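You operate a simulated robot arm through the tools that you are given. There is no shell and no other tool. Be economical: measure what you need, move in short steps, check, and stop when the job is done.

Carry out the task below with a simulated robot arm. There is one attempt and no reset: what you move stays moved.

JOB
Take the orange-label bag and put it on the cream sheet. Then put the grooved plate on the top of the sealer table away on the front of the far machine table. Then take the folded pink masks and put it on the top of the middle belt. Then take the wrapped white pack on the top of the sealer table and put it away on the lower shelf of the packing table. Then open the right blue drawer, take the blue strap roll on the top of the middle belt and put it away in the inside of the right blue drawer and shut the drawer again. Then open the bottom blue drawer, fetch the red bin and set it inside floor, then shut the drawer. Then stack the 10 A fuse from the top of the front belt on top of the 25 A fuse. Then put the front tray marked "20" from the top of the front end table on the shelf of the front end table. Then put two of the job cards from the top of the packing table on the top of the front belt. Then open the sealer table drawer. Do these in the order given. Set down upright: job card.

It is judged by the outcome, as a careful person would: the job done as asked, and still so three seconds after it is handed in. It fails if anything else is knocked over, pushed out of place, dropped, spilled or broken. Flat cloth is picked up by pressing the open fingertips on it (5 to 10 N) and closing them slowly along it; thin cloth reads only 2 to 8 mm in the jaws.

ROBOT AND FRAMES
A 7-joint arm with a fingered hand on a trunk, on a base that drives. Base frame: it is fixed to the floor where the robot stands at the start and does not move with it; the origin is under the middle of the robot, x ahead of it, y to its left, z up; the surface under the hand at the start is at about z = 0.84. Lengths are in m, angles in degrees, forces in N, time in s.
Its first joint turns from -149.0 to 149.0 degrees. Places, roughly: blue strap roll (6x6x4 cm) [-2.5, -0.3, 0.6]; bottom blue drawer [0.6, 1, 0.5]; bottom blue drawer floor [0.7, 1, 0.4]; cream sheet (32x21x1 cm) [1.1, 3.1, 0.8]; folded pink masks (11x5x2 cm) [0.6, -0.7, 0.9]; front of the far machine table (19x100 cm) [-4.86, -2.66, 0.86]; front tray [-1.75, 2, 0.75]; fuse [-2.5, 2, 0.75]; grooved plate [1, -0.25, 0.75]; inside of the right blue drawer [-0.4, -6.6, 0.6]; job card [-2.5, 4.25, 0.75]; lower shelf of the packing table [-3, 4, 0.2]; orange-label bag [0.75, 0, 0.75]; red bin (10x10x6 cm) [-2.6, -0.3, 0.6]; right blue drawer [-0.4, -6.5, 0.7]; sealer table drawer [0.6, -1, 0.7]; shelf of the front end table [-1.8, 2, 0.3]; top of the front belt [-2.9, 2, 0.6]; top of the middle belt [-2.4, -0.3, 0.6]; wrapped white pack [1, -1, 0.75]. Payload 3.5 kg.
The TCP is the grasp point between the finger pads, 0.03 m short of the fingertips. In the tool frame z runs along the fingers and y along their closing line. The gripper opens to 0.104 m. The gripper's body begins 0.035 m behind the TCP. The gripper is a hand of 4 fingers: y runs from the thumb to the fingers, the wrist lies at [-0.015, -0.11, -0.186] in the tool frame.
Orientation is told as [roll, pitch, yaw] about the base's x, y, z axes, in that order, counted from this pose: with the fingers straight down and the wrist toward the robot, the tool's x, y and z point along [0, 1, 0], [1, 0, 0] and [0, 0, -1] of the base frame.

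CONTROLS
- The arm moves only by the tool drive_tool. Its argument "rows" is one flat list of numbers, 6 for each row, row after row: the shift along the base's x, y, z in m, then the turn, a rotation vector about the base's x, y, z in degrees. In form: [x, y, z, ax, ay, az, x, y, z, ax, ay, az, ...]. A call has 1 to 12 rows; each row is the pose to reach, as a shift and turn from the pose commanded when the call began. Each row takes 0.2 s and may step no farther than 0.05 m and 8.6 degrees from the row before; otherwise, the whole call is refused. Where a pose cannot be reached the arm comes as near as it can. A force on the tool above 40 N (or 10 N above the force at the start of the call, whichever is more), or a blocked arm, ends the call early, and 0.2 s more pass. In this call time passes only in rows, and 0.2 s behind the last. It gives the time, the measured TCP pose, the force on the tool (base axes), the opening and the grip force at its end, in the units of the frame above (readings bear some noise), with the torque about the TCP (base axes, N m) and any sound that the robot's microphone picked up, and new pictures: "pictures" is both (left out), scene, wrist or none.
- Cameras (640 x 400 px; columns grow to the right, rows downward): "scene" is now at [0.0313, 0.155, 1.443]; the picture's right is [-0.20, -0.98, 0.00], its down [-0.76, 0.15, -0.63] and it looks along [0.62, -0.12, -0.78] (base axes); focal length 214 px, centre (320, 200). "wrist" rides on the gripper at [0.061, -0.092, -0.13] in the tool frame; the picture's right is [-0.81, 0.28, -0.52], its down [-0.53, -0.71, 0.46] and it looks along [-0.24, 0.64, 0.72] (tool axes); focal length 275 px, centre (320, 200). There is no depth. A picture from a camera that has moved, and an enlarged one, comes with that camera's place and axes in the base frame and with its lens.
- lift_body(by): slides the trunk up (or, below 0, down) by that many m; the arm and the scene camera ride with it, the base frame stays. It gives what a move gives, with no picture.
- base_move(legs): drives the robot by 1 to 6 legs, each [ahead, left, turn to the left] in m, m and degrees, along the robot's own axes; the way and the turn of a leg run together, so that a leg with both is an arc; at most 1.5 m and 180 degrees a leg. The arm and the cameras ride along, it lands a little off, and it stops where it bumps. It gives what a move gives, and a new picture of the scene camera.
- finger_targets(index, middle, ring, thumb_bend, thumb_turn): sets how far each is bent, from 0 (flat) to 1 (curled in); at 0.3 the hand is open as for a grip, at 0.7 the pads meet at the TCP. One left out holds its place. A second passes; each finger stops where it meets its share of the squeeze, and holds until it gets a number again. It is the only way to open and close the hand. It gives what a move gives, with no picture; readings hold the bend of each and the force on the fingers (four entries, about 0 where the hand has none), thumb and palm. thumb_turn goes from beside the hand (0) to across from the fingers (1), as for a grip.
- turn_head(pan, tilt): turns the head with the scene camera to pan (to the left, within 155 degrees either way) and tilt (down, from -29 to 69), counted from straight ahead of the robot. It gives what a move gives, and a new picture of the scene camera.
- inspect(camera, box): a new picture of the part [left, top, right, bottom] of that camera's present view, enlarged. The clock stands still meanwhile.
- finish_job(): hands the job in; it is judged then, once.

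Go step by step. Nothing tells you exact positions but the pictures and the camera data: compare them with the known pose of the tool, close in by small moves and look again before you grip or let go. The budget is 577 turns and 360 pictures, counting those below and the enlarged ones. Unless the task says otherwise, let go and move clear before handing in.

The tools are called after "Request:" as name(argument=value, ...) on one line, values as JSON. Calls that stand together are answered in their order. drive_tool: Moves the arm, as the interface text tells. Its arguments: {"type":"object","properties":{"rows":{"type":"array","items":{"type":"number"}},"pictures":{"type":"string","enum":["both","scene","wrist","none"]}},"required":["rows"]} The other tools are called the same way: lift_body (by) slides the trunk up or down; finger_targets (index, middle, ring, thumb_bend, thumb_turn) moves the fingers one by one; base_move (legs) drives the base; turn_head (pan, tilt) turns the head that bears the scene camera; inspect (camera, box) takes an enlarged picture of a part of a camera's view; finish_job () hands the job in.

At the start:

```text
t: 0.0
tcp_pos: [0.5949, -0.1384, 1.123]
orientation: [0.1, 0.1, 0.0]
ft_force: [-0.2, 0.2, -0.7]
torque: [0.0, -0.03, 0.0]
width: 0.1039
grasp_force: 0.0
shape: jaw
bend: [0.3, 0.3, 0.3, 0.3, 0.98]
finger forces: [0.0, 0.0, 0.0, 0.1, 0.0, 0.0]
trunk travel left (down, up): [-0.5, 0.21]
robot x, y, heading: [-0.0002, 0.001, -0.0]
head pan, tilt: [-11.3, 50.8]
```

scene: 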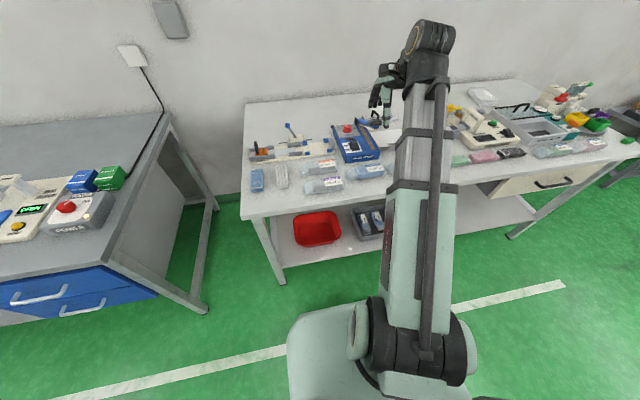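
wrist: 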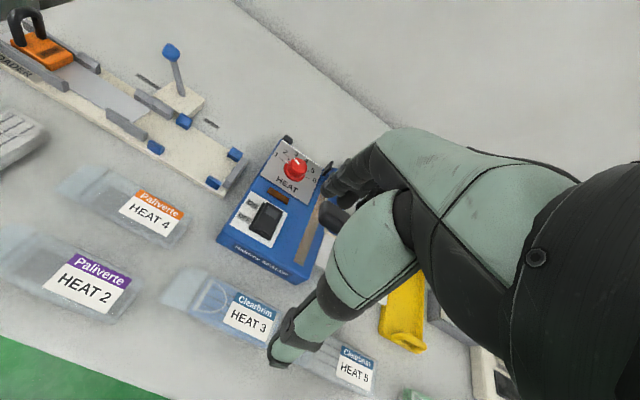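

I see the sealer table ahead with bags on its near edge; the orange-label bag (HEAT 4) lies left of the hand. I'll look closer before moving.

Request:
inspect(camera="scene", box=[230, 80, 430, 205])

Request:
inspect(camera="scene", box=[430, 70, 640, 200])

Request:
inspect(camera="wrist", box=[0, 0, 640, 400])

```text
3.20 times, centred on (330, 142) of scene
camera zoom: at [0.0313, 0.155, 1.443], right [-0.2, -0.98, 0.0], down [-0.76, 0.15, -0.63], along [0.62, -0.12, -0.78], focal length 686 px, centre (288, 384)
```

zoom: 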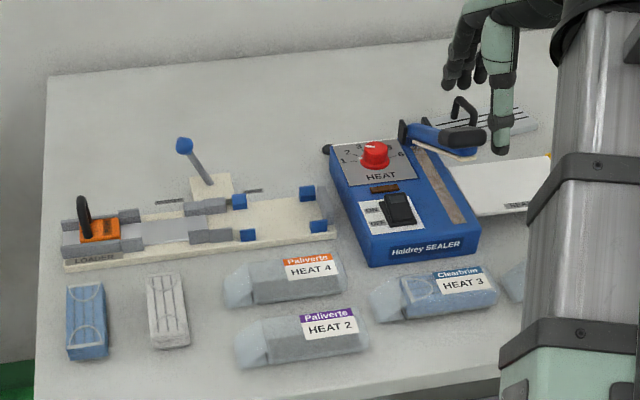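

```text
3.05 times, centred on (535, 135) of scene
camera zoom: at [0.0313, 0.155, 1.443], right [-0.2, -0.98, 0.0], down [-0.76, 0.15, -0.63], along [0.62, -0.12, -0.78], focal length 654 px, centre (-335, 398)
```

zoom: 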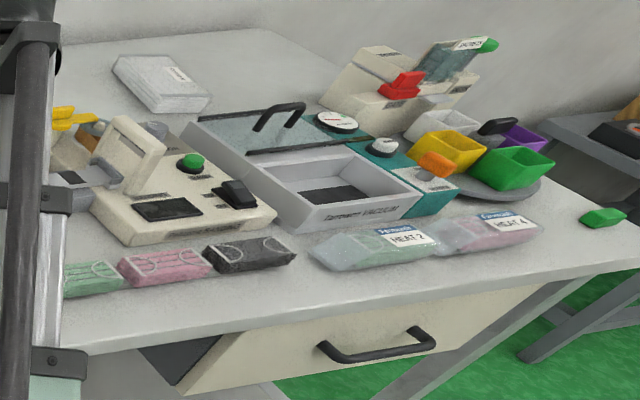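

```text
1.00 times, centred on (320, 200) of wrist (not enlarged: the box is as wide or as high as the picture)
camera zoom: at [0.5017, -0.077, 1.2527], right [0.28, -0.81, 0.52], down [-0.71, -0.53, -0.46], along [0.64, -0.24, -0.72], focal length 275 px, centre (320, 200)
```

zoom: 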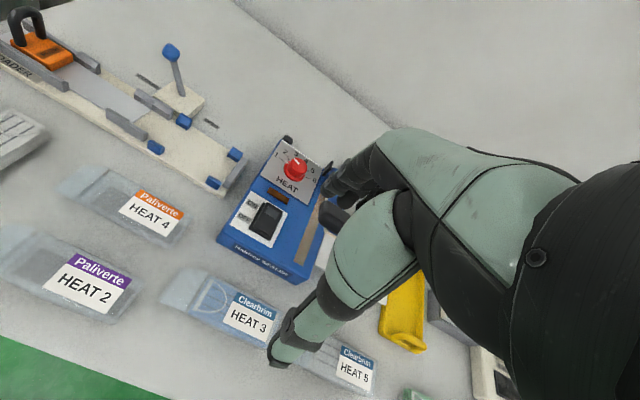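

The table is at z≈0.84 and the orange bag is centred near [0.654, 0.037], long side along y. I move the hand above it.

Request:
drive_tool(rows=[0.01, 0.035, -0.025, 0, 0, 0, 0.02, 0.07, -0.05, 0, 0, 0, 0.035, 0.11, -0.075, 0, 0, 0, 0.045, 0.145, -0.1, 0, 0, 0, 0.059, 0.173, -0.13, 0, 0, 0, 0.059, 0.173, -0.15, 0, 0, 0])

```text
t: 1.4
tcp_pos: [0.6531, 0.0341, 0.9739]
orientation: [0.0, 0.0, 0.0]
ft_force: [-0.2, 0.6, -0.3]
torque: [-0.01, -0.01, -0.03]
width: 0.1039
grasp_force: 0.1
shape: jaw
bend: [0.3, 0.3, 0.3, 0.3, 0.98]
finger forces: [0.0, 0.1, 0.0, 0.1, 0.1, 0.1]
trunk travel left (down, up): [-0.5, 0.21]
robot x, y, heading: [0.0012, -0.002, -0.0]
head pan, tilt: [-11.3, 50.8]
camera scene: at [0.0314, 0.1552, 1.443], right [-0.2, -0.98, 0.0], down [-0.76, 0.15, -0.63], along [0.62, -0.12, -0.78], focal length 214 px, centre (320, 200)
camera wrist: at [0.5596, 0.0962, 1.1041], right [0.27, -0.81, 0.52], down [-0.71, -0.53, -0.46], along [0.65, -0.24, -0.72], focal length 275 px, centre (320, 200)
```

scene: 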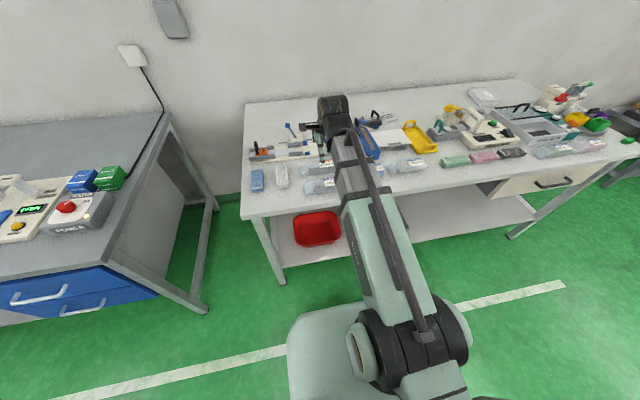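
wrist: 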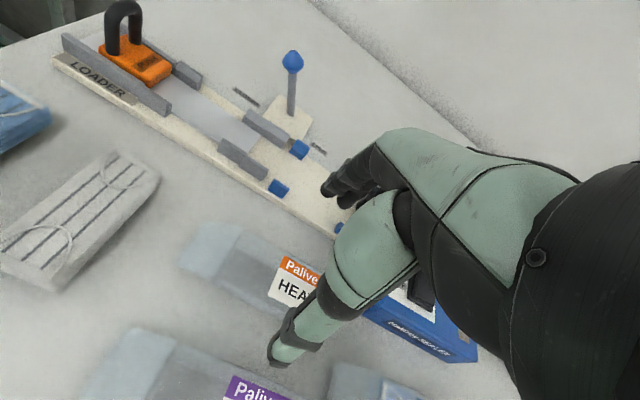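

The bag spans x≈0.635–0.69; I narrow the hand a bit, shift +7 mm in x and descend.

Request:
finger_targets(index=0.36, middle=0.36, ring=0.36, thumb_bend=0.38)

Request:
drive_tool(rows=[0.008, 0, -0.04, 0, 0, 0, 0.008, 0, -0.07, 0, 0, 0], pictures="wrist")

```text
t: 2.4
tcp_pos: [0.6516, 0.0343, 0.9745]
orientation: [0.0, -0.1, 0.1]
ft_force: [0.0, 0.6, 0.8]
torque: [0.01, -0.03, -0.01]
width: 0.0862
grasp_force: 0.2
shape: fingers
bend: [0.36, 0.36, 0.36, 0.38, 0.98]
finger forces: [0.0, 0.0, 0.0, 0.1, 0.0, 0.1]
trunk travel left (down, up): [-0.5, 0.21]
robot x, y, heading: [0.0007, 0.0037, -0.1]
head pan, tilt: [-11.3, 50.8]
```

```text
t: 3.0
tcp_pos: [0.6598, 0.0345, 0.9028]
orientation: [-0.1, 0.0, 0.0]
ft_force: [0.1, -0.3, 0.5]
torque: [0.03, -0.02, -0.01]
width: 0.0862
grasp_force: 0.1
shape: fingers
bend: [0.36, 0.36, 0.36, 0.38, 0.98]
finger forces: [0.0, 0.1, 0.0, 0.0, 0.0, 0.0]
trunk travel left (down, up): [-0.5, 0.21]
robot x, y, heading: [0.0017, -0.0017, 0.1]
head pan, tilt: [-11.3, 50.8]
camera wrist: at [0.5669, 0.0945, 1.0329], right [0.28, -0.81, 0.52], down [-0.71, -0.53, -0.46], along [0.64, -0.24, -0.72], focal length 275 px, centre (320, 200)
```

wrist: 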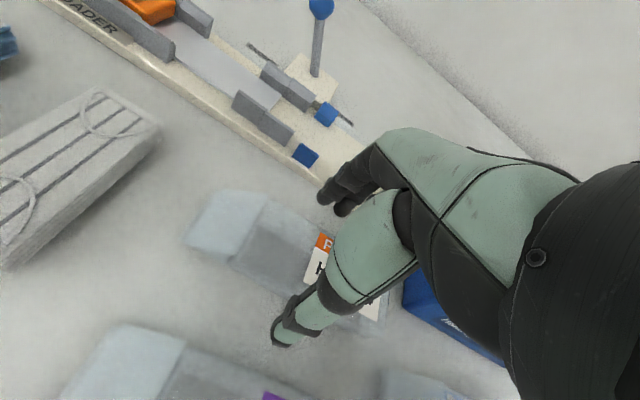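

Thumb and fingers straddle the bag; I descend and close.

Request:
drive_tool(rows=[0, 0, -0.015, 0, 0, 0, 0, 0, -0.028, 0, 0, 0], pictures="none")

Request:
finger_targets(index=0.7, middle=0.7, ring=0.7, thumb_bend=0.7)

Request:
drive_tool(rows=[0, 0, 0.03, 0, 0, 0, 0, 0, 0.06, 0, 0, 0], pictures="wrist")

```text
t: 3.6
tcp_pos: [0.6604, 0.0346, 0.8748]
orientation: [0.0, 0.0, 0.0]
ft_force: [-0.4, -0.2, -0.3]
torque: [0.02, 0.03, 0.0]
width: 0.0862
grasp_force: 0.3
shape: fingers
bend: [0.36, 0.36, 0.36, 0.38, 0.98]
finger forces: [0.0, 0.0, 0.1, 0.1, 0.0, 0.0]
trunk travel left (down, up): [-0.5, 0.21]
robot x, y, heading: [0.0019, -0.0016, 0.0]
head pan, tilt: [-11.3, 50.8]
```

```text
t: 4.6
tcp_pos: [0.6596, 0.0337, 0.8769]
orientation: [0.0, -0.1, 0.0]
ft_force: [4.6, 0.0, 6.6]
torque: [-0.05, -0.27, 0.03]
width: 0.0516
grasp_force: 26.9
shape: fingers
bend: [0.56, 0.6, 0.61, 0.51, 0.94]
finger forces: [10.8, 11.5, 7.5, 0.0, 24.0, 0.0]
trunk travel left (down, up): [-0.5, 0.21]
robot x, y, heading: [-0.0004, -0.0016, -0.1]
head pan, tilt: [-11.3, 50.8]
```

```text
t: 5.2
tcp_pos: [0.661, 0.0322, 0.9364]
orientation: [-0.1, 0.1, -0.1]
ft_force: [-0.4, -0.8, 0.3]
torque: [0.01, 0.01, 0.01]
width: 0.0514
grasp_force: 24.9
shape: fingers
bend: [0.56, 0.61, 0.62, 0.51, 0.94]
finger forces: [10.3, 7.9, 6.6, 0.1, 24.6, 0.0]
trunk travel left (down, up): [-0.5, 0.21]
robot x, y, heading: [0.002, -0.0039, 0.1]
head pan, tilt: [-11.3, 50.8]
camera wrist: at [0.5692, 0.0947, 1.0652], right [0.28, -0.81, 0.52], down [-0.71, -0.53, -0.45], along [0.64, -0.24, -0.73], focal length 275 px, centre (320, 200)
```

wrist: 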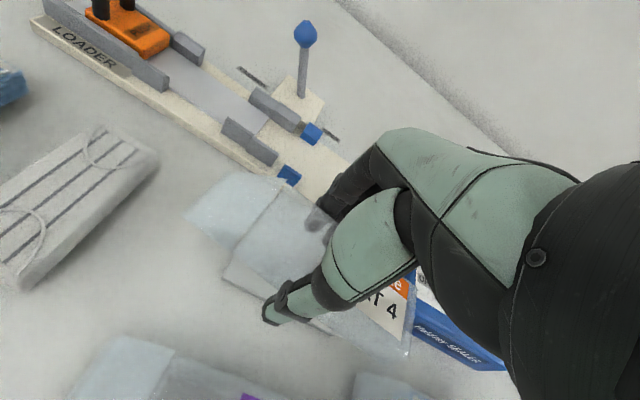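

The bag is held. I lift it, pull it back, and look left toward the cream sheet.

Request:
drive_tool(rows=[0, 0, 0.05, 0, 0, 0, -0.02, 0, 0.1, 0, 0, 0, -0.04, 0, 0.14, 0, 0, 0], pictures="none")

Request:
turn_head(pan=65, tilt=25)

Request:
turn_head(pan=140, tilt=20)

Request:
turn_head(pan=-130, tilt=20)

Request:
turn_head(pan=-50, tilt=20)

```text
refused: row 2 steps farther than a row can; nothing moved
```

```text
t: 6.7
tcp_pos: [0.6612, 0.0329, 0.9337]
orientation: [-0.1, 0.0, 0.0]
ft_force: [0.3, 0.0, 0.6]
torque: [-0.02, 0.02, -0.01]
width: 0.0514
grasp_force: 24.6
shape: fingers
bend: [0.56, 0.61, 0.62, 0.51, 0.94]
finger forces: [10.1, 7.9, 6.4, 0.0, 24.6, 0.0]
trunk travel left (down, up): [-0.5, 0.21]
robot x, y, heading: [-0.0005, 0.0021, 0.2]
head pan, tilt: [65.0, 25.0]
camera scene: at [-0.0044, 0.2534, 1.4816], right [0.91, -0.42, 0.0], down [-0.18, -0.38, -0.91], along [0.38, 0.82, -0.42], focal length 214 px, centre (320, 200)
```

scene: 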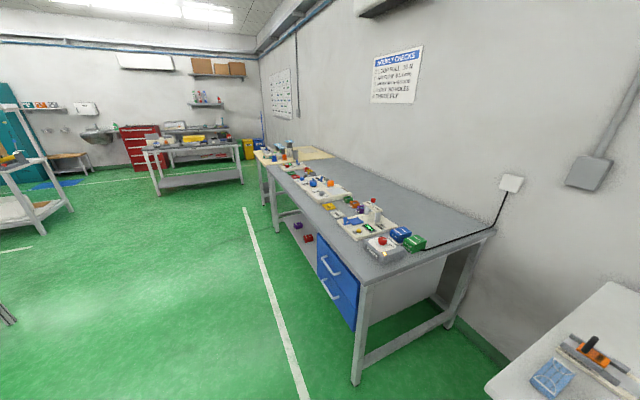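

```text
t: 8.2
tcp_pos: [0.6619, 0.0315, 0.9359]
orientation: [0.0, 0.0, -0.1]
ft_force: [0.1, -0.2, -0.4]
torque: [-0.03, 0.0, -0.02]
width: 0.0515
grasp_force: 24.3
shape: fingers
bend: [0.56, 0.61, 0.62, 0.51, 0.94]
finger forces: [10.3, 7.9, 6.6, 0.1, 24.7, 0.0]
trunk travel left (down, up): [-0.5, 0.21]
robot x, y, heading: [0.0008, -0.0032, -0.1]
head pan, tilt: [140.0, 20.0]
camera scene: at [-0.1147, 0.2298, 1.4897], right [0.64, 0.77, 0.0], down [0.26, -0.22, -0.94], along [-0.72, 0.6, -0.34], focal length 214 px, centre (320, 200)
```

scene: 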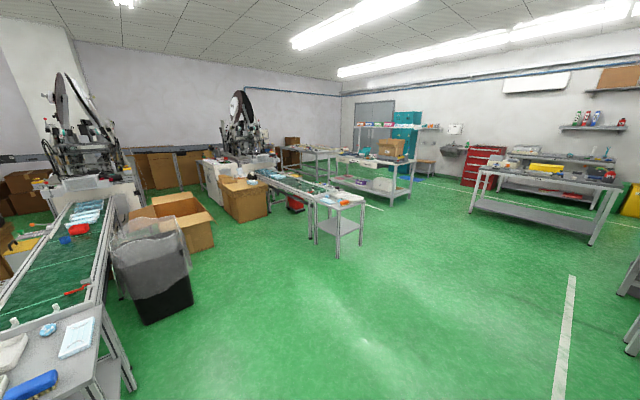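

```text
t: 11.9
tcp_pos: [0.6622, 0.0333, 0.936]
orientation: [0.0, 0.0, 0.0]
ft_force: [-0.4, 0.6, 0.3]
torque: [0.02, -0.01, 0.03]
width: 0.0517
grasp_force: 24.9
shape: fingers
bend: [0.56, 0.61, 0.62, 0.51, 0.94]
finger forces: [10.2, 7.9, 6.5, 0.1, 24.5, 0.0]
trunk travel left (down, up): [-0.5, 0.21]
robot x, y, heading: [-0.0043, -0.0021, -0.4]
head pan, tilt: [-130.0, 20.0]
camera scene: at [-0.1033, 0.0986, 1.4897], right [-0.77, 0.64, 0.0], down [0.22, 0.26, -0.94], along [-0.6, -0.72, -0.34], focal length 214 px, centre (320, 200)
```

scene: 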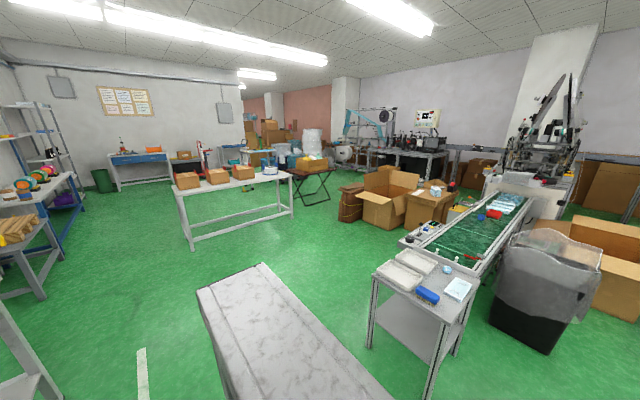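

```text
t: 13.4
tcp_pos: [0.6623, 0.0327, 0.9361]
orientation: [0.0, 0.1, -0.1]
ft_force: [1.5, -0.6, 0.2]
torque: [0.01, -0.02, -0.01]
width: 0.0513
grasp_force: 24.3
shape: fingers
bend: [0.56, 0.61, 0.62, 0.51, 0.94]
finger forces: [10.2, 7.9, 6.5, 0.0, 24.6, 0.0]
trunk travel left (down, up): [-0.5, 0.21]
robot x, y, heading: [-0.0006, 0.0014, -0.2]
head pan, tilt: [-50.0, 20.0]
camera scene: at [0.0164, 0.0986, 1.4897], right [-0.77, -0.64, 0.0], down [-0.22, 0.26, -0.94], along [0.6, -0.72, -0.34], focal length 214 px, centre (320, 200)
```

scene: 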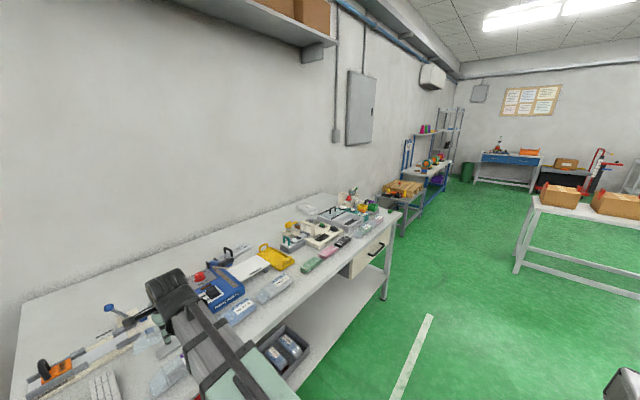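

I'll raise the bag well clear, then drive left along the bench towards the cream sheet.

Request:
drive_tool(rows=[0, 0, 0.05, 0, 0, 0, 0, 0, 0.1, 0, 0, 0, -0.01, 0, 0.145, 0, 0, 0, -0.03, 0, 0.185, 0, 0, 0, -0.05, 0, 0.225, 0, 0, 0, -0.07, 0, 0.265, 0, 0, 0, -0.1, 0, 0.3, 0, 0, 0], pictures="none")

Request:
turn_head(pan=60, tilt=40)

```text
t: 15.0
tcp_pos: [0.5605, 0.0332, 1.2368]
orientation: [-0.1, 0.1, 0.0]
ft_force: [0.4, 0.3, 0.4]
torque: [0.02, 0.03, -0.04]
width: 0.0515
grasp_force: 24.0
shape: fingers
bend: [0.56, 0.62, 0.62, 0.51, 0.94]
finger forces: [10.3, 7.6, 6.4, 0.0, 24.2, 0.0]
trunk travel left (down, up): [-0.5, 0.21]
robot x, y, heading: [-0.0038, -0.0007, -0.2]
head pan, tilt: [-50.0, 20.0]
```

```text
t: 16.9
tcp_pos: [0.5613, 0.0328, 1.2366]
orientation: [0.0, 0.0, 0.1]
ft_force: [0.8, 0.6, -0.3]
torque: [-0.01, 0.0, 0.03]
width: 0.0514
grasp_force: 24.1
shape: fingers
bend: [0.56, 0.62, 0.62, 0.51, 0.94]
finger forces: [10.3, 7.6, 6.3, 0.1, 24.2, 0.0]
trunk travel left (down, up): [-0.5, 0.21]
robot x, y, heading: [0.0027, -0.0004, 0.0]
head pan, tilt: [60.0, 40.0]
camera scene: at [-0.0009, 0.2435, 1.4583], right [0.87, -0.5, 0.0], down [-0.32, -0.56, -0.77], along [0.38, 0.66, -0.64], focal length 214 px, centre (320, 200)
```

scene: 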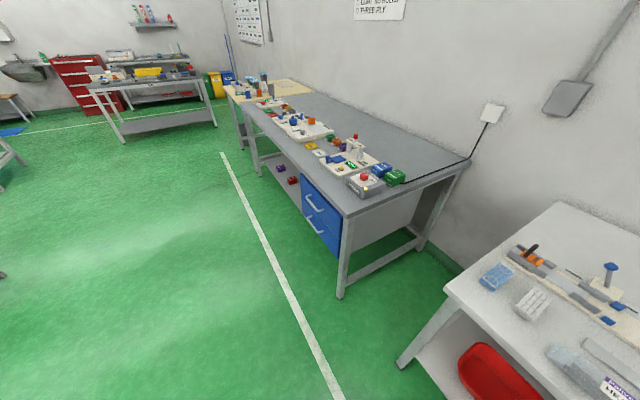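

Request:
base_move(legs=[[0, 1.4, 0], [0, 1.3, 0]])

```text
t: 30.0
tcp_pos: [0.5038, 2.7378, 1.237]
orientation: [0.0, 0.0, 1.5]
ft_force: [0.2, -0.3, 0.1]
torque: [0.03, 0.0, 0.0]
width: 0.0514
grasp_force: 24.7
shape: fingers
bend: [0.56, 0.62, 0.62, 0.51, 0.94]
finger forces: [10.3, 7.6, 6.4, 0.1, 24.3, 0.1]
trunk travel left (down, up): [-0.5, 0.21]
robot x, y, heading: [-0.0544, 2.69, 1.4]
head pan, tilt: [60.0, 40.0]
camera scene: at [-0.0631, 2.9326, 1.4582], right [0.88, -0.48, 0.0], down [-0.31, -0.56, -0.77], along [0.37, 0.67, -0.64], focal length 214 px, centre (320, 200)
```

scene: 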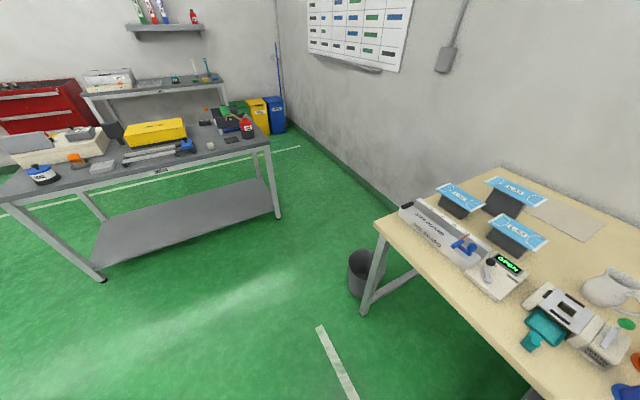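

Request:
turn_head(pan=0, tilt=35)

```text
t: 31.3
tcp_pos: [0.5034, 2.7375, 1.2361]
orientation: [0.0, 0.0, 1.6]
ft_force: [0.5, 0.6, 0.1]
torque: [-0.01, 0.04, -0.03]
width: 0.0514
grasp_force: 24.6
shape: fingers
bend: [0.56, 0.62, 0.62, 0.51, 0.94]
finger forces: [10.2, 7.6, 6.4, 0.0, 24.2, 0.1]
trunk travel left (down, up): [-0.5, 0.21]
robot x, y, heading: [-0.0555, 2.6892, 1.2]
head pan, tilt: [0.0, 35.0]
camera scene: at [-0.0156, 2.8602, 1.4658], right [0.03, -1.0, 0.0], down [-0.57, -0.02, -0.82], along [0.82, 0.02, -0.57], focal length 214 px, centre (320, 200)
```

scene: 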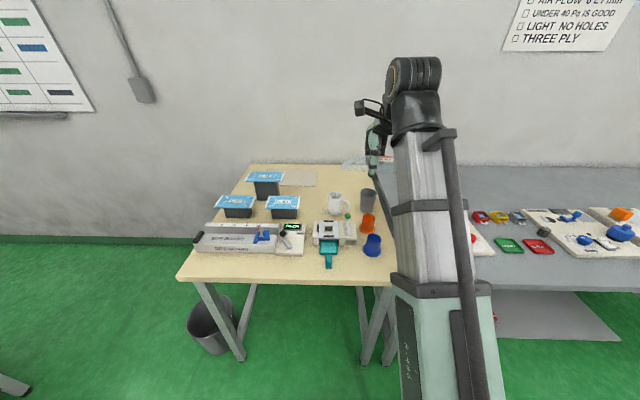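

Request:
inspect(camera="scene", box=[170, 140, 430, 290])

```text
2.46 times, centred on (300, 215) of scene
camera zoom: at [-0.0156, 2.8602, 1.4658], right [0.03, -1.0, 0.0], down [-0.57, -0.02, -0.82], along [0.82, 0.02, -0.57], focal length 528 px, centre (369, 163)
```

zoom: 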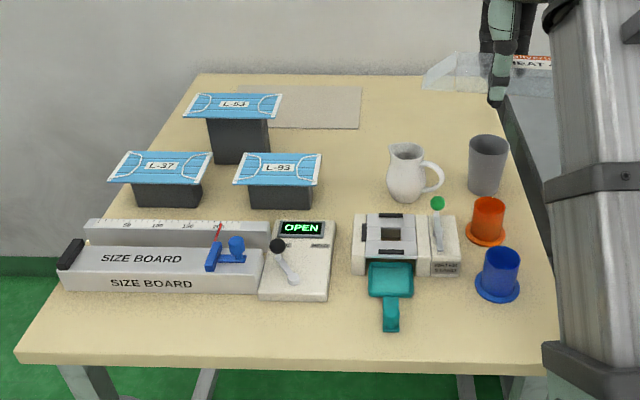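

The cream sheet lies at the back, about x 1.02–1.23, y 2.91–3.23, with a mask stand standing on/near its left front. I check how far the base extends before driving closer.

Request:
turn_head(pan=30, tilt=69)

```text
t: 32.3
tcp_pos: [0.5038, 2.7375, 1.2367]
orientation: [0.0, 0.0, 1.5]
ft_force: [0.7, 0.3, -0.8]
torque: [0.02, 0.0, -0.01]
width: 0.0513
grasp_force: 24.4
shape: fingers
bend: [0.56, 0.62, 0.62, 0.51, 0.94]
finger forces: [10.2, 7.6, 6.3, 0.0, 24.2, 0.1]
trunk travel left (down, up): [-0.5, 0.21]
robot x, y, heading: [-0.0554, 2.6875, 1.5]
head pan, tilt: [30.0, 68.8]
camera scene: at [-0.0559, 2.887, 1.4222], right [0.52, -0.85, 0.0], down [-0.79, -0.49, -0.36], along [0.31, 0.19, -0.93], focal length 214 px, centre (320, 200)
```

scene: 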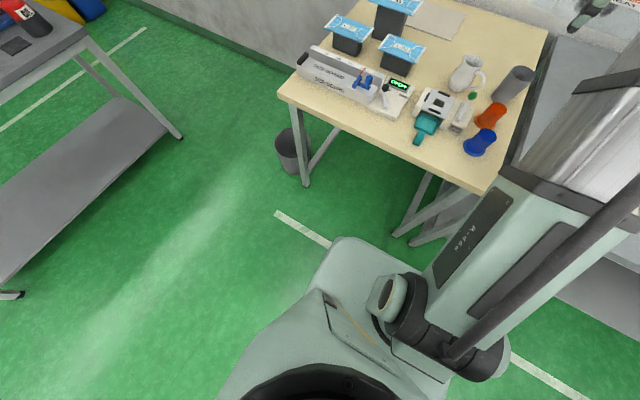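

Base front reaches ~0.27 m ahead; legs of this bench are at y≈2.6 and 3.35. I drive to about x 0.15, y 3.0.

Request:
base_move(legs=[[0, 0.3, -1.5], [0.2, 0, 0]])

Request:
turn_head(pan=5, tilt=35)

```text
t: 35.5
tcp_pos: [0.7129, 3.0176, 1.2362]
orientation: [0.0, 0.0, 0.0]
ft_force: [0.1, -0.5, 0.3]
torque: [-0.02, 0.0, 0.02]
width: 0.0514
grasp_force: 24.2
shape: fingers
bend: [0.56, 0.62, 0.62, 0.51, 0.94]
finger forces: [10.2, 7.7, 6.4, 0.0, 24.3, 0.1]
trunk travel left (down, up): [-0.5, 0.21]
robot x, y, heading: [0.1526, 2.9843, -0.1]
head pan, tilt: [30.0, 68.8]
camera scene: at [0.1571, 3.1825, 1.4221], right [0.5, -0.87, 0.0], down [-0.81, -0.47, -0.36], along [0.31, 0.18, -0.93], focal length 214 px, centre (320, 200)
```

scene: 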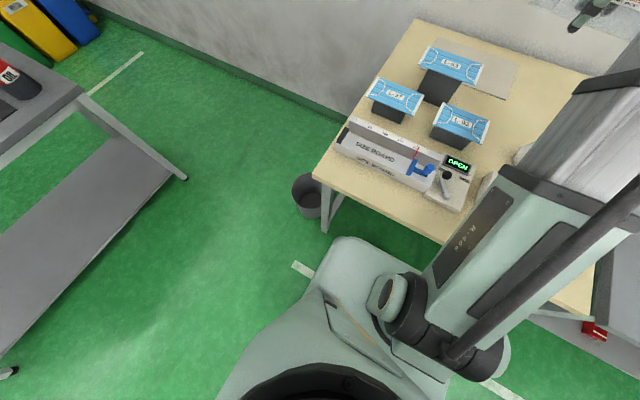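

```text
t: 36.5
tcp_pos: [0.7127, 3.0172, 1.237]
orientation: [0.0, 0.0, 0.1]
ft_force: [0.1, -0.2, -0.3]
torque: [-0.02, 0.02, 0.03]
width: 0.0513
grasp_force: 24.4
shape: fingers
bend: [0.56, 0.62, 0.62, 0.51, 0.94]
finger forces: [10.2, 7.6, 6.4, 0.0, 24.2, 0.0]
trunk travel left (down, up): [-0.5, 0.21]
robot x, y, heading: [0.1509, 2.9898, -0.2]
head pan, tilt: [5.0, 35.0]
camera scene: at [0.196, 3.1623, 1.4657], right [0.09, -1.0, 0.0], down [-0.57, -0.05, -0.82], along [0.82, 0.07, -0.57], focal length 214 px, centre (320, 200)
```

scene: 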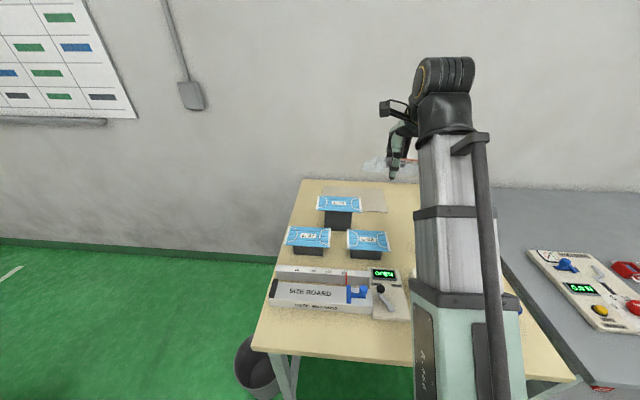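

Sheet confirmed at x 1.02–1.22, y 2.9–3.22. I extend over it high up.

Request:
drive_tool(rows=[0.047, 0, 0, 0, 0, 0, 0.094, 0, 0, 0, 0, 0, 0.141, 0, 0, 0, 0, 0, 0.188, 0, 0, 0, 0, 0, 0.235, 0, -0.01, 0, 0, 0, 0.282, 0, -0.02, 0, 0, 0, 0.329, 0, -0.04, 0, 0, 0, 0.375, -0.005, -0.06, 0, 0, 0, 0.375, -0.005, -0.1, 0, 0, 0, 0.375, -0.005, -0.15, 0, 0, 0])

```text
refused: row 7 steps farther than a row can; nothing moved
```

Request:
drive_tool(rows=[0.047, 0, 0, 0, 0, 0, 0.094, 0, 0, 0, 0, 0, 0.141, 0, 0, 0, 0, 0, 0.188, 0, 0, 0, 0, 0, 0.235, 0, -0.01, 0, 0, 0, 0.282, 0, -0.02, 0, 0, 0, 0.329, 0, -0.03, 0, 0, 0, 0.375, -0.005, -0.04, 0, 0, 0, 0.375, -0.005, -0.09, 0, 0, 0, 0.375, -0.005, -0.14, 0, 0, 0])

```text
t: 38.7
tcp_pos: [1.092, 3.013, 1.0969]
orientation: [0.0, -0.1, 0.0]
ft_force: [-0.3, 0.9, -0.8]
torque: [0.03, -0.01, 0.05]
width: 0.0514
grasp_force: 23.9
shape: fingers
bend: [0.57, 0.62, 0.62, 0.51, 0.94]
finger forces: [10.4, 7.5, 6.3, 0.0, 24.2, 0.0]
trunk travel left (down, up): [-0.5, 0.21]
robot x, y, heading: [0.1515, 2.9846, -0.1]
head pan, tilt: [5.0, 35.0]
camera scene: at [0.1961, 3.1623, 1.4659], right [0.09, -1.0, 0.0], down [-0.57, -0.05, -0.82], along [0.82, 0.07, -0.57], focal length 214 px, centre (320, 200)
camera wrist: at [0.9994, 3.0746, 1.228], right [0.27, -0.81, 0.52], down [-0.71, -0.53, -0.46], along [0.64, -0.24, -0.72], focal length 275 px, centre (320, 200)
```

scene: 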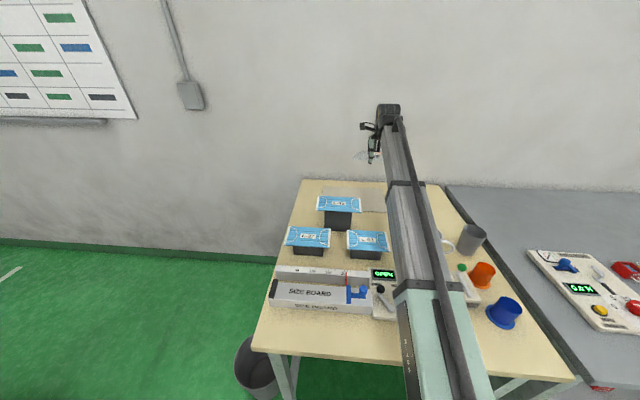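
wrist: 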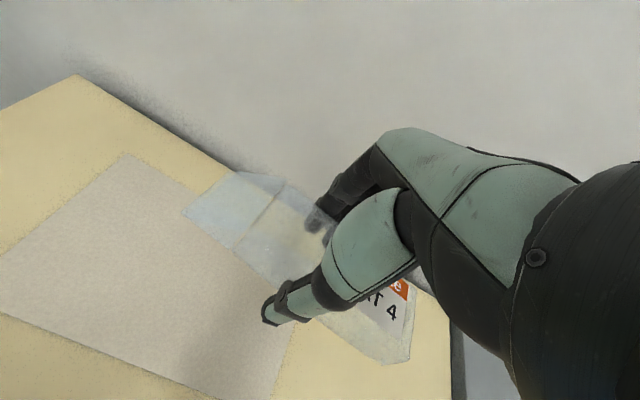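

Request:
drive_tool(rows=[0.015, 0.015, -0.045, 0, 0, 0, 0.015, 0.015, -0.09, 0, 0, 0, 0.015, 0.015, -0.13, 0, 0, 0, 0.015, 0.015, -0.17, 0, 0, 0, 0.015, 0.015, -0.195, 0, 0, 0])

```text
t: 39.9
tcp_pos: [1.1024, 3.0261, 0.9]
orientation: [0.0, 0.0, 0.1]
ft_force: [0.0, -0.3, 0.0]
torque: [-0.02, 0.03, -0.01]
width: 0.0514
grasp_force: 23.8
shape: fingers
bend: [0.57, 0.62, 0.62, 0.51, 0.94]
finger forces: [10.3, 7.3, 6.1, 0.0, 23.8, 0.1]
trunk travel left (down, up): [-0.5, 0.21]
robot x, y, heading: [0.1544, 2.987, -0.1]
head pan, tilt: [5.0, 35.0]
camera scene: at [0.1962, 3.1622, 1.4658], right [0.09, -1.0, 0.0], down [-0.57, -0.05, -0.82], along [0.82, 0.07, -0.57], focal length 214 px, centre (320, 200)
camera wrist: at [1.0099, 3.0879, 1.0301], right [0.27, -0.81, 0.52], down [-0.71, -0.53, -0.46], along [0.64, -0.24, -0.72], focal length 275 px, centre (320, 200)
```

scene: 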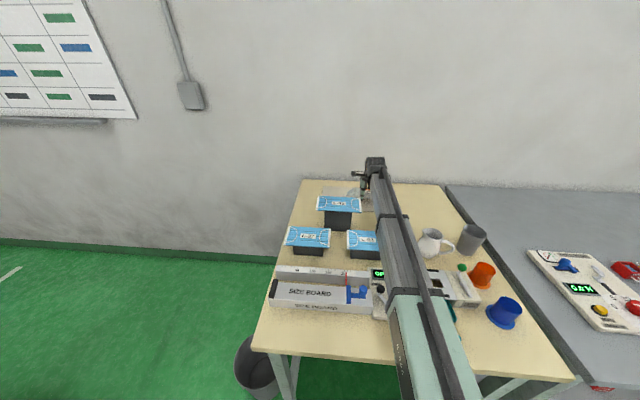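
wrist: 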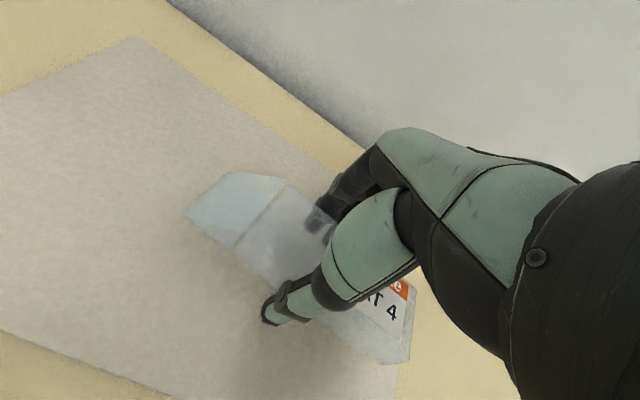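

Request:
drive_tool(rows=[0, 0.005, -0.01, 0, 0, 0, 0, 0.005, -0.017, 0, 0, 0, 0, 0.005, -0.021, 0, 0, 0], pictures="none")

```text
t: 40.7
tcp_pos: [1.1028, 3.031, 0.8794]
orientation: [-0.1, 0.0, -0.1]
ft_force: [0.6, 0.3, 0.6]
torque: [0.03, -0.01, -0.04]
width: 0.0515
grasp_force: 23.6
shape: fingers
bend: [0.57, 0.62, 0.62, 0.51, 0.94]
finger forces: [10.3, 7.4, 6.2, 0.0, 23.8, 0.1]
trunk travel left (down, up): [-0.5, 0.21]
robot x, y, heading: [0.1538, 2.9854, -0.1]
head pan, tilt: [5.0, 35.0]
```

Request:
drive_tool(rows=[0, 0, -0.003, 0, 0, 0, 0, 0, -0.005, 0, 0, 0], pictures="none")

Request:
finger_targets(index=0.36, middle=0.36, ring=0.36, thumb_bend=0.36)

Request:
drive_tool(rows=[0, 0, 0.04, 0, 0, 0, 0, 0, 0.09, 0, 0, 0, 0, 0, 0.14, 0, 0, 0, 0, 0, 0.19, 0, 0, 0, 0, 0, 0.24, 0, 0, 0, 0, 0, 0.29, 0, 0, 0])

```text
t: 41.3
tcp_pos: [1.103, 3.0323, 0.8794]
orientation: [0.0, -0.2, 0.0]
ft_force: [6.0, -1.3, 16.2]
torque: [-0.19, -0.54, 0.03]
width: 0.0511
grasp_force: 32.5
shape: fingers
bend: [0.57, 0.61, 0.62, 0.51, 0.93]
finger forces: [10.7, 23.4, 6.6, 0.1, 23.7, 0.1]
trunk travel left (down, up): [-0.5, 0.21]
robot x, y, heading: [0.1527, 2.9851, 0.2]
head pan, tilt: [5.0, 35.0]
```

```text
t: 42.3
tcp_pos: [1.1023, 3.0322, 0.8753]
orientation: [0.0, 0.0, -0.1]
ft_force: [-2.8, -0.1, 7.9]
torque: [-0.08, -0.31, 0.0]
width: 0.0877
grasp_force: 4.1
shape: fingers
bend: [0.36, 0.37, 0.36, 0.36, 0.97]
finger forces: [0.1, 7.1, 0.0, 0.0, 0.1, 0.1]
trunk travel left (down, up): [-0.5, 0.21]
robot x, y, heading: [0.1522, 2.9845, 0.1]
head pan, tilt: [5.0, 35.0]
```

```text
t: 43.7
tcp_pos: [1.1023, 3.0359, 1.165]
orientation: [0.1, 0.1, 0.0]
ft_force: [0.4, 0.2, 0.7]
torque: [0.0, 0.0, -0.02]
width: 0.0878
grasp_force: 0.0
shape: fingers
bend: [0.36, 0.36, 0.36, 0.36, 0.97]
finger forces: [0.1, 0.0, 0.0, 0.1, 0.0, 0.0]
trunk travel left (down, up): [-0.5, 0.21]
robot x, y, heading: [0.1498, 2.9802, -0.1]
head pan, tilt: [5.0, 35.0]
camera scene: at [0.1959, 3.1622, 1.4658], right [0.09, -1.0, 0.0], down [-0.57, -0.05, -0.82], along [0.82, 0.07, -0.57], focal length 214 px, centre (320, 200)
camera wrist: at [1.0092, 3.0967, 1.2959], right [0.27, -0.81, 0.52], down [-0.71, -0.53, -0.46], along [0.64, -0.24, -0.72], focal length 275 px, centre (320, 200)
```

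scene: 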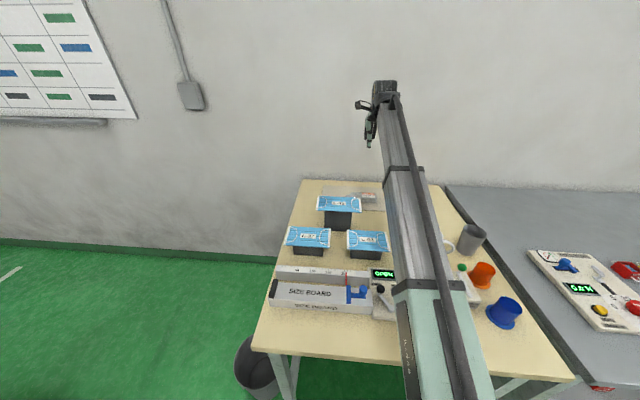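
wrist: 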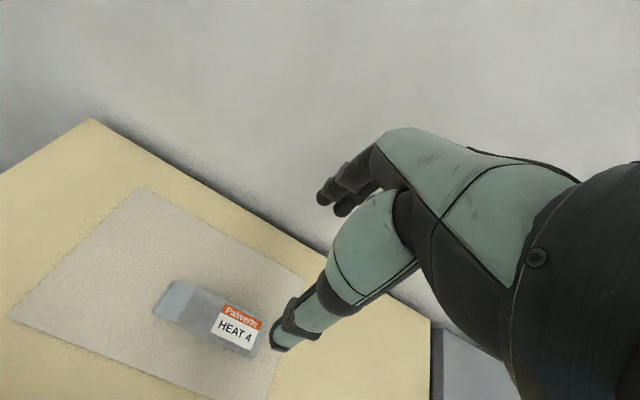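

The bag lies fully on the sheet. I retract and drive back to the sealer table for the grooved plate.

Request:
drive_tool(rows=[-0.04, 0, 0.02, 0, 0, 0, -0.085, 0, 0.04, 0, 0, 0, -0.13, -0.005, 0.05, 0, 0, 0, -0.18, -0.01, 0.05, 0, 0, 0, -0.225, -0.01, 0.05, 0, 0, 0, -0.27, -0.01, 0.05, 0, 0, 0, -0.315, -0.01, 0.05, 0, 0, 0, -0.36, -0.01, 0.05, 0, 0, 0, -0.4, -0.01, 0.05, 0, 0, 0], pictures="none")

Request:
base_move(legs=[[-0.17, 0, 0], [0, -1.5, 0], [0, -1.5, 0], [0, -0.2, 0]])

Request:
turn_head(pan=-5, tilt=40)

```text
refused: row 4 steps farther than a row can; nothing moved
```

```text
t: 60.5
tcp_pos: [0.8679, -0.2036, 1.1657]
orientation: [0.0, 0.0, -1.2]
ft_force: [-0.1, 0.0, -0.2]
torque: [0.0, 0.01, 0.01]
width: 0.0877
grasp_force: 0.1
shape: fingers
bend: [0.36, 0.36, 0.36, 0.36, 0.97]
finger forces: [0.0, 0.0, 0.1, 0.0, 0.1, 0.0]
trunk travel left (down, up): [-0.5, 0.21]
robot x, y, heading: [-0.084, -0.2362, -1.5]
head pan, tilt: [5.0, 35.0]
camera scene: at [-0.0353, -0.0565, 1.4659], right [0.07, -1.0, 0.0], down [-0.57, -0.04, -0.82], along [0.82, 0.05, -0.57], focal length 214 px, centre (320, 200)
```

scene: 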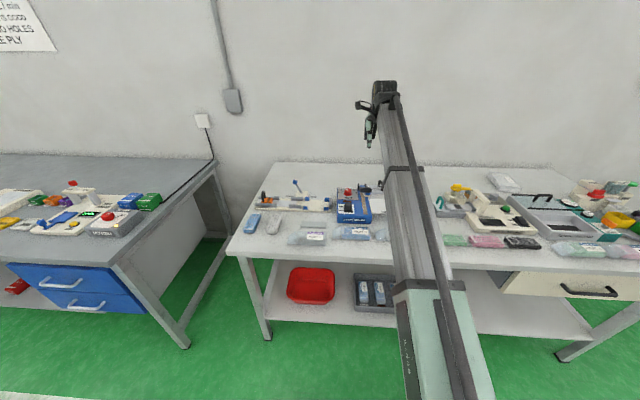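

```text
t: 61.3
tcp_pos: [0.868, -0.202, 1.1657]
orientation: [0.0, 0.0, -1.2]
ft_force: [-0.2, 0.1, -0.2]
torque: [0.02, 0.0, -0.02]
width: 0.0879
grasp_force: 0.1
shape: fingers
bend: [0.36, 0.36, 0.36, 0.36, 0.97]
finger forces: [0.0, 0.0, 0.0, 0.0, 0.0, 0.0]
trunk travel left (down, up): [-0.5, 0.21]
robot x, y, heading: [-0.0831, -0.2315, -1.2]
head pan, tilt: [-5.0, 40.0]
camera scene: at [-0.0387, -0.0711, 1.4583], right [-0.11, -0.99, 0.0], down [-0.64, 0.07, -0.77], along [0.76, -0.08, -0.64], focal length 214 px, centre (320, 200)
```

scene: 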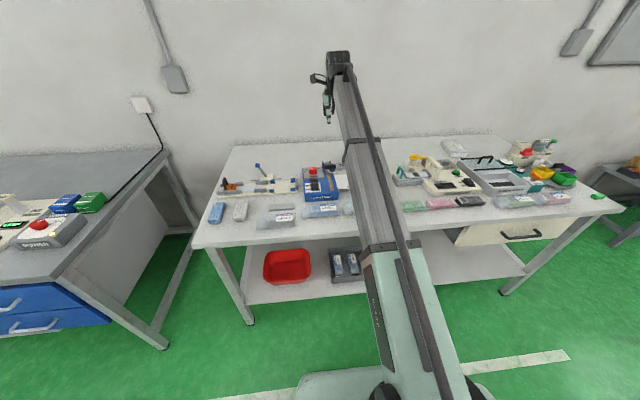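

The arm is already extended over the sealer table; I look for the grooved plate.

Request:
drive_tool(rows=[0, 0, 0.01, 0, 0, 0], pictures="wrist")

Request:
inspect(camera="scene", box=[230, 110, 410, 225])

```text
t: 61.7
tcp_pos: [0.8661, -0.2019, 1.175]
orientation: [0.0, 0.0, -1.3]
ft_force: [-0.2, -0.4, -0.9]
torque: [0.02, -0.02, -0.03]
width: 0.0876
grasp_force: 0.0
shape: fingers
bend: [0.36, 0.36, 0.36, 0.36, 0.97]
finger forces: [0.0, 0.0, 0.0, 0.0, 0.0, 0.0]
trunk travel left (down, up): [-0.5, 0.21]
robot x, y, heading: [-0.081, -0.2318, -1.2]
head pan, tilt: [-5.0, 40.0]
camera wrist: at [0.776, -0.1385, 1.3048], right [0.26, -0.82, 0.52], down [-0.72, -0.52, -0.46], along [0.64, -0.26, -0.72], focal length 275 px, centre (320, 200)
```

wrist: 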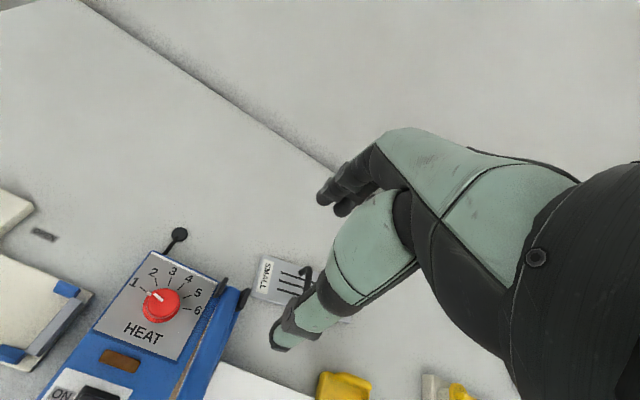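

```text
3.48 times, centred on (320, 168) of scene
camera zoom: at [-0.0387, -0.0712, 1.4582], right [-0.11, -0.99, 0.0], down [-0.64, 0.07, -0.77], along [0.76, -0.08, -0.64], focal length 746 px, centre (320, 313)
```

zoom: 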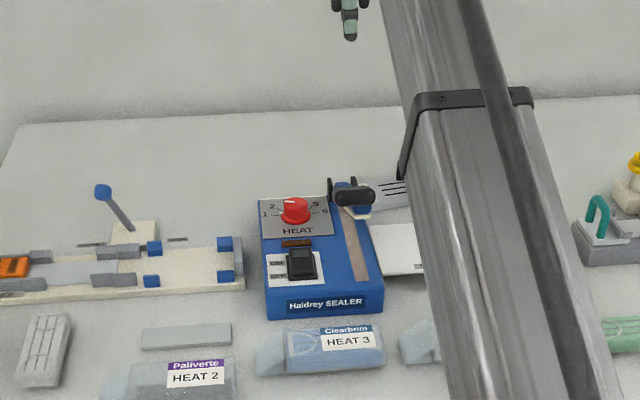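

The small grooved plate ("SMALL") is behind the sealer at about [0.975, -0.29]. I shift to see all of it.

Request:
drive_tool(rows=[0, -0.04, 0, 0, 0, 0, 0, -0.08, 0, 0, 0, 0, 0.0, -0.12, 0, 0, 0, 0], pictures="wrist")

Request:
inspect(camera="wrist", box=[60, 200, 380, 400])

```text
t: 62.5
tcp_pos: [0.8659, -0.3186, 1.1773]
orientation: [0.0, -0.1, -1.2]
ft_force: [0.6, 1.1, 0.1]
torque: [-0.01, 0.03, -0.02]
width: 0.0877
grasp_force: 0.2
shape: fingers
bend: [0.36, 0.36, 0.36, 0.36, 0.97]
finger forces: [0.0, 0.0, 0.0, 0.0, 0.0, 0.0]
trunk travel left (down, up): [-0.5, 0.21]
robot x, y, heading: [-0.0813, -0.2324, -1.3]
head pan, tilt: [-5.0, 40.0]
camera wrist: at [0.775, -0.2557, 1.3074], right [0.26, -0.82, 0.52], down [-0.72, -0.52, -0.46], along [0.64, -0.26, -0.72], focal length 275 px, centre (320, 200)
```

wrist: 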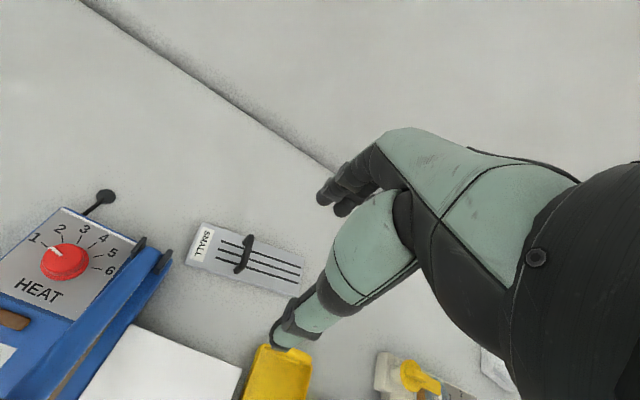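

```text
2.00 times, centred on (220, 300) of wrist
camera zoom: at [0.775, -0.2557, 1.3074], right [0.26, -0.82, 0.52], down [-0.72, -0.52, -0.46], along [0.64, -0.26, -0.72], focal length 551 px, centre (520, 0)
```

zoom: 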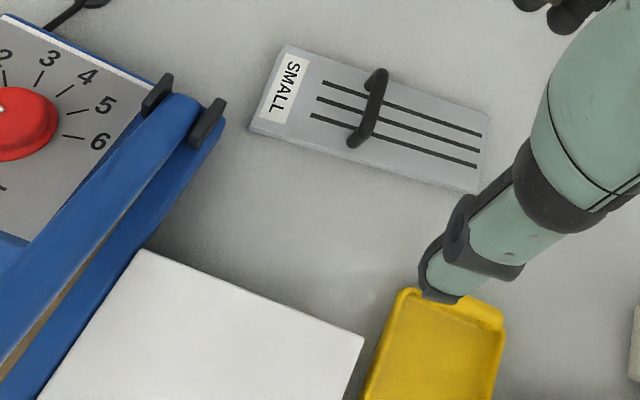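

The plate lies along y (≈+11° yaw), centre ~[0.977, -0.338], about 7 cm wide, with a black handle. I drive forward a little, then rotate the hand to match and look again.

Request:
base_move(legs=[[0.16, 0, 0]])

Request:
finger_targets(index=0.3, middle=0.3, ring=0.3, thumb_bend=0.3)

Request:
drive_tool(rows=[-0.02, 0, -0.03, 0, 0, 6, -0.04, -0.01, -0.07, 0, 0, 12, -0.05, -0.02, -0.11, 0, 0, 12], pictures="wrist")

```text
t: 63.9
tcp_pos: [1.029, -0.3225, 1.178]
orientation: [0.0, 0.0, -1.2]
ft_force: [0.5, 0.3, 0.4]
torque: [0.02, -0.02, 0.0]
width: 0.0878
grasp_force: 0.0
shape: fingers
bend: [0.36, 0.36, 0.36, 0.36, 0.97]
finger forces: [0.0, 0.0, 0.0, 0.0, 0.0, 0.0]
trunk travel left (down, up): [-0.5, 0.21]
robot x, y, heading: [0.0768, -0.2372, -1.3]
head pan, tilt: [-5.0, 40.0]
camera scene: at [0.1246, -0.0747, 1.4582], right [-0.11, -0.99, 0.0], down [-0.64, 0.07, -0.77], along [0.76, -0.08, -0.64], focal length 214 px, centre (320, 200)
```

scene: 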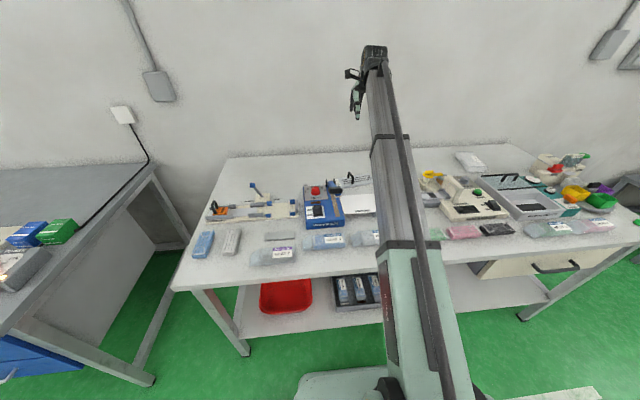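

```text
t: 64.9
tcp_pos: [1.0288, -0.323, 1.177]
orientation: [0.0, 0.0, -1.3]
ft_force: [-0.2, 0.8, -0.8]
torque: [0.03, -0.02, 0.0]
width: 0.1024
grasp_force: 0.1
shape: fingers
bend: [0.3, 0.3, 0.3, 0.3, 0.97]
finger forces: [0.0, 0.0, 0.0, 0.1, 0.1, 0.0]
trunk travel left (down, up): [-0.5, 0.21]
robot x, y, heading: [0.0784, -0.2372, -1.3]
head pan, tilt: [-5.0, 40.0]
```

```text
t: 65.7
tcp_pos: [0.9782, -0.3448, 1.066]
orientation: [0.0, 0.0, 10.9]
ft_force: [-0.1, -0.6, -0.3]
torque: [-0.02, 0.0, -0.01]
width: 0.1027
grasp_force: 0.1
shape: fingers
bend: [0.3, 0.3, 0.3, 0.3, 0.97]
finger forces: [0.0, 0.1, 0.0, 0.0, 0.0, 0.0]
trunk travel left (down, up): [-0.5, 0.21]
robot x, y, heading: [0.0781, -0.2382, -1.4]
head pan, tilt: [-5.0, 40.0]
camera wrist: at [0.876, -0.3025, 1.1962], right [0.42, -0.74, 0.52], down [-0.6, -0.66, -0.46], along [0.68, -0.12, -0.72], focal length 275 px, centre (320, 200)
```

wrist: 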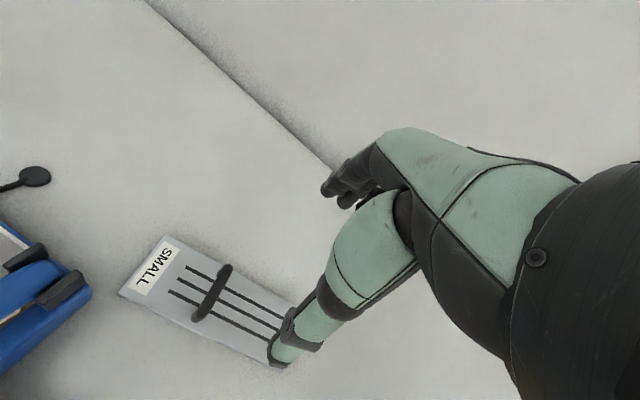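

Aligned. I centre on the plate, [0.972, -0.328], and descend.

Request:
drive_tool(rows=[-0.006, 0.018, -0.04, 0, 0, 0, -0.006, 0.018, -0.08, 0, 0, 0, -0.006, 0.018, -0.12, 0, 0, 0], pictures="wrist")

```text
t: 66.5
tcp_pos: [0.9708, -0.326, 0.9464]
orientation: [0.1, 0.1, 10.9]
ft_force: [-1.0, 0.5, -0.4]
torque: [0.0, -0.03, 0.01]
width: 0.1029
grasp_force: 0.0
shape: fingers
bend: [0.3, 0.3, 0.3, 0.3, 0.97]
finger forces: [0.0, 0.1, 0.1, 0.1, 0.1, 0.0]
trunk travel left (down, up): [-0.5, 0.21]
robot x, y, heading: [0.0828, -0.2336, -1.3]
head pan, tilt: [-5.0, 40.0]
camera wrist: at [0.868, -0.2832, 1.0755], right [0.42, -0.74, 0.52], down [-0.6, -0.66, -0.46], along [0.68, -0.12, -0.72], focal length 275 px, centre (320, 200)
```

wrist: 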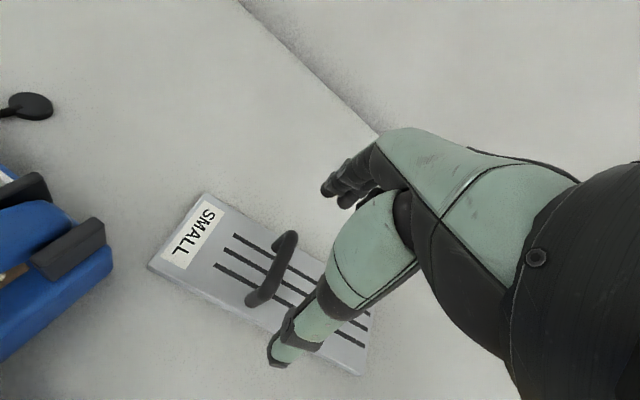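

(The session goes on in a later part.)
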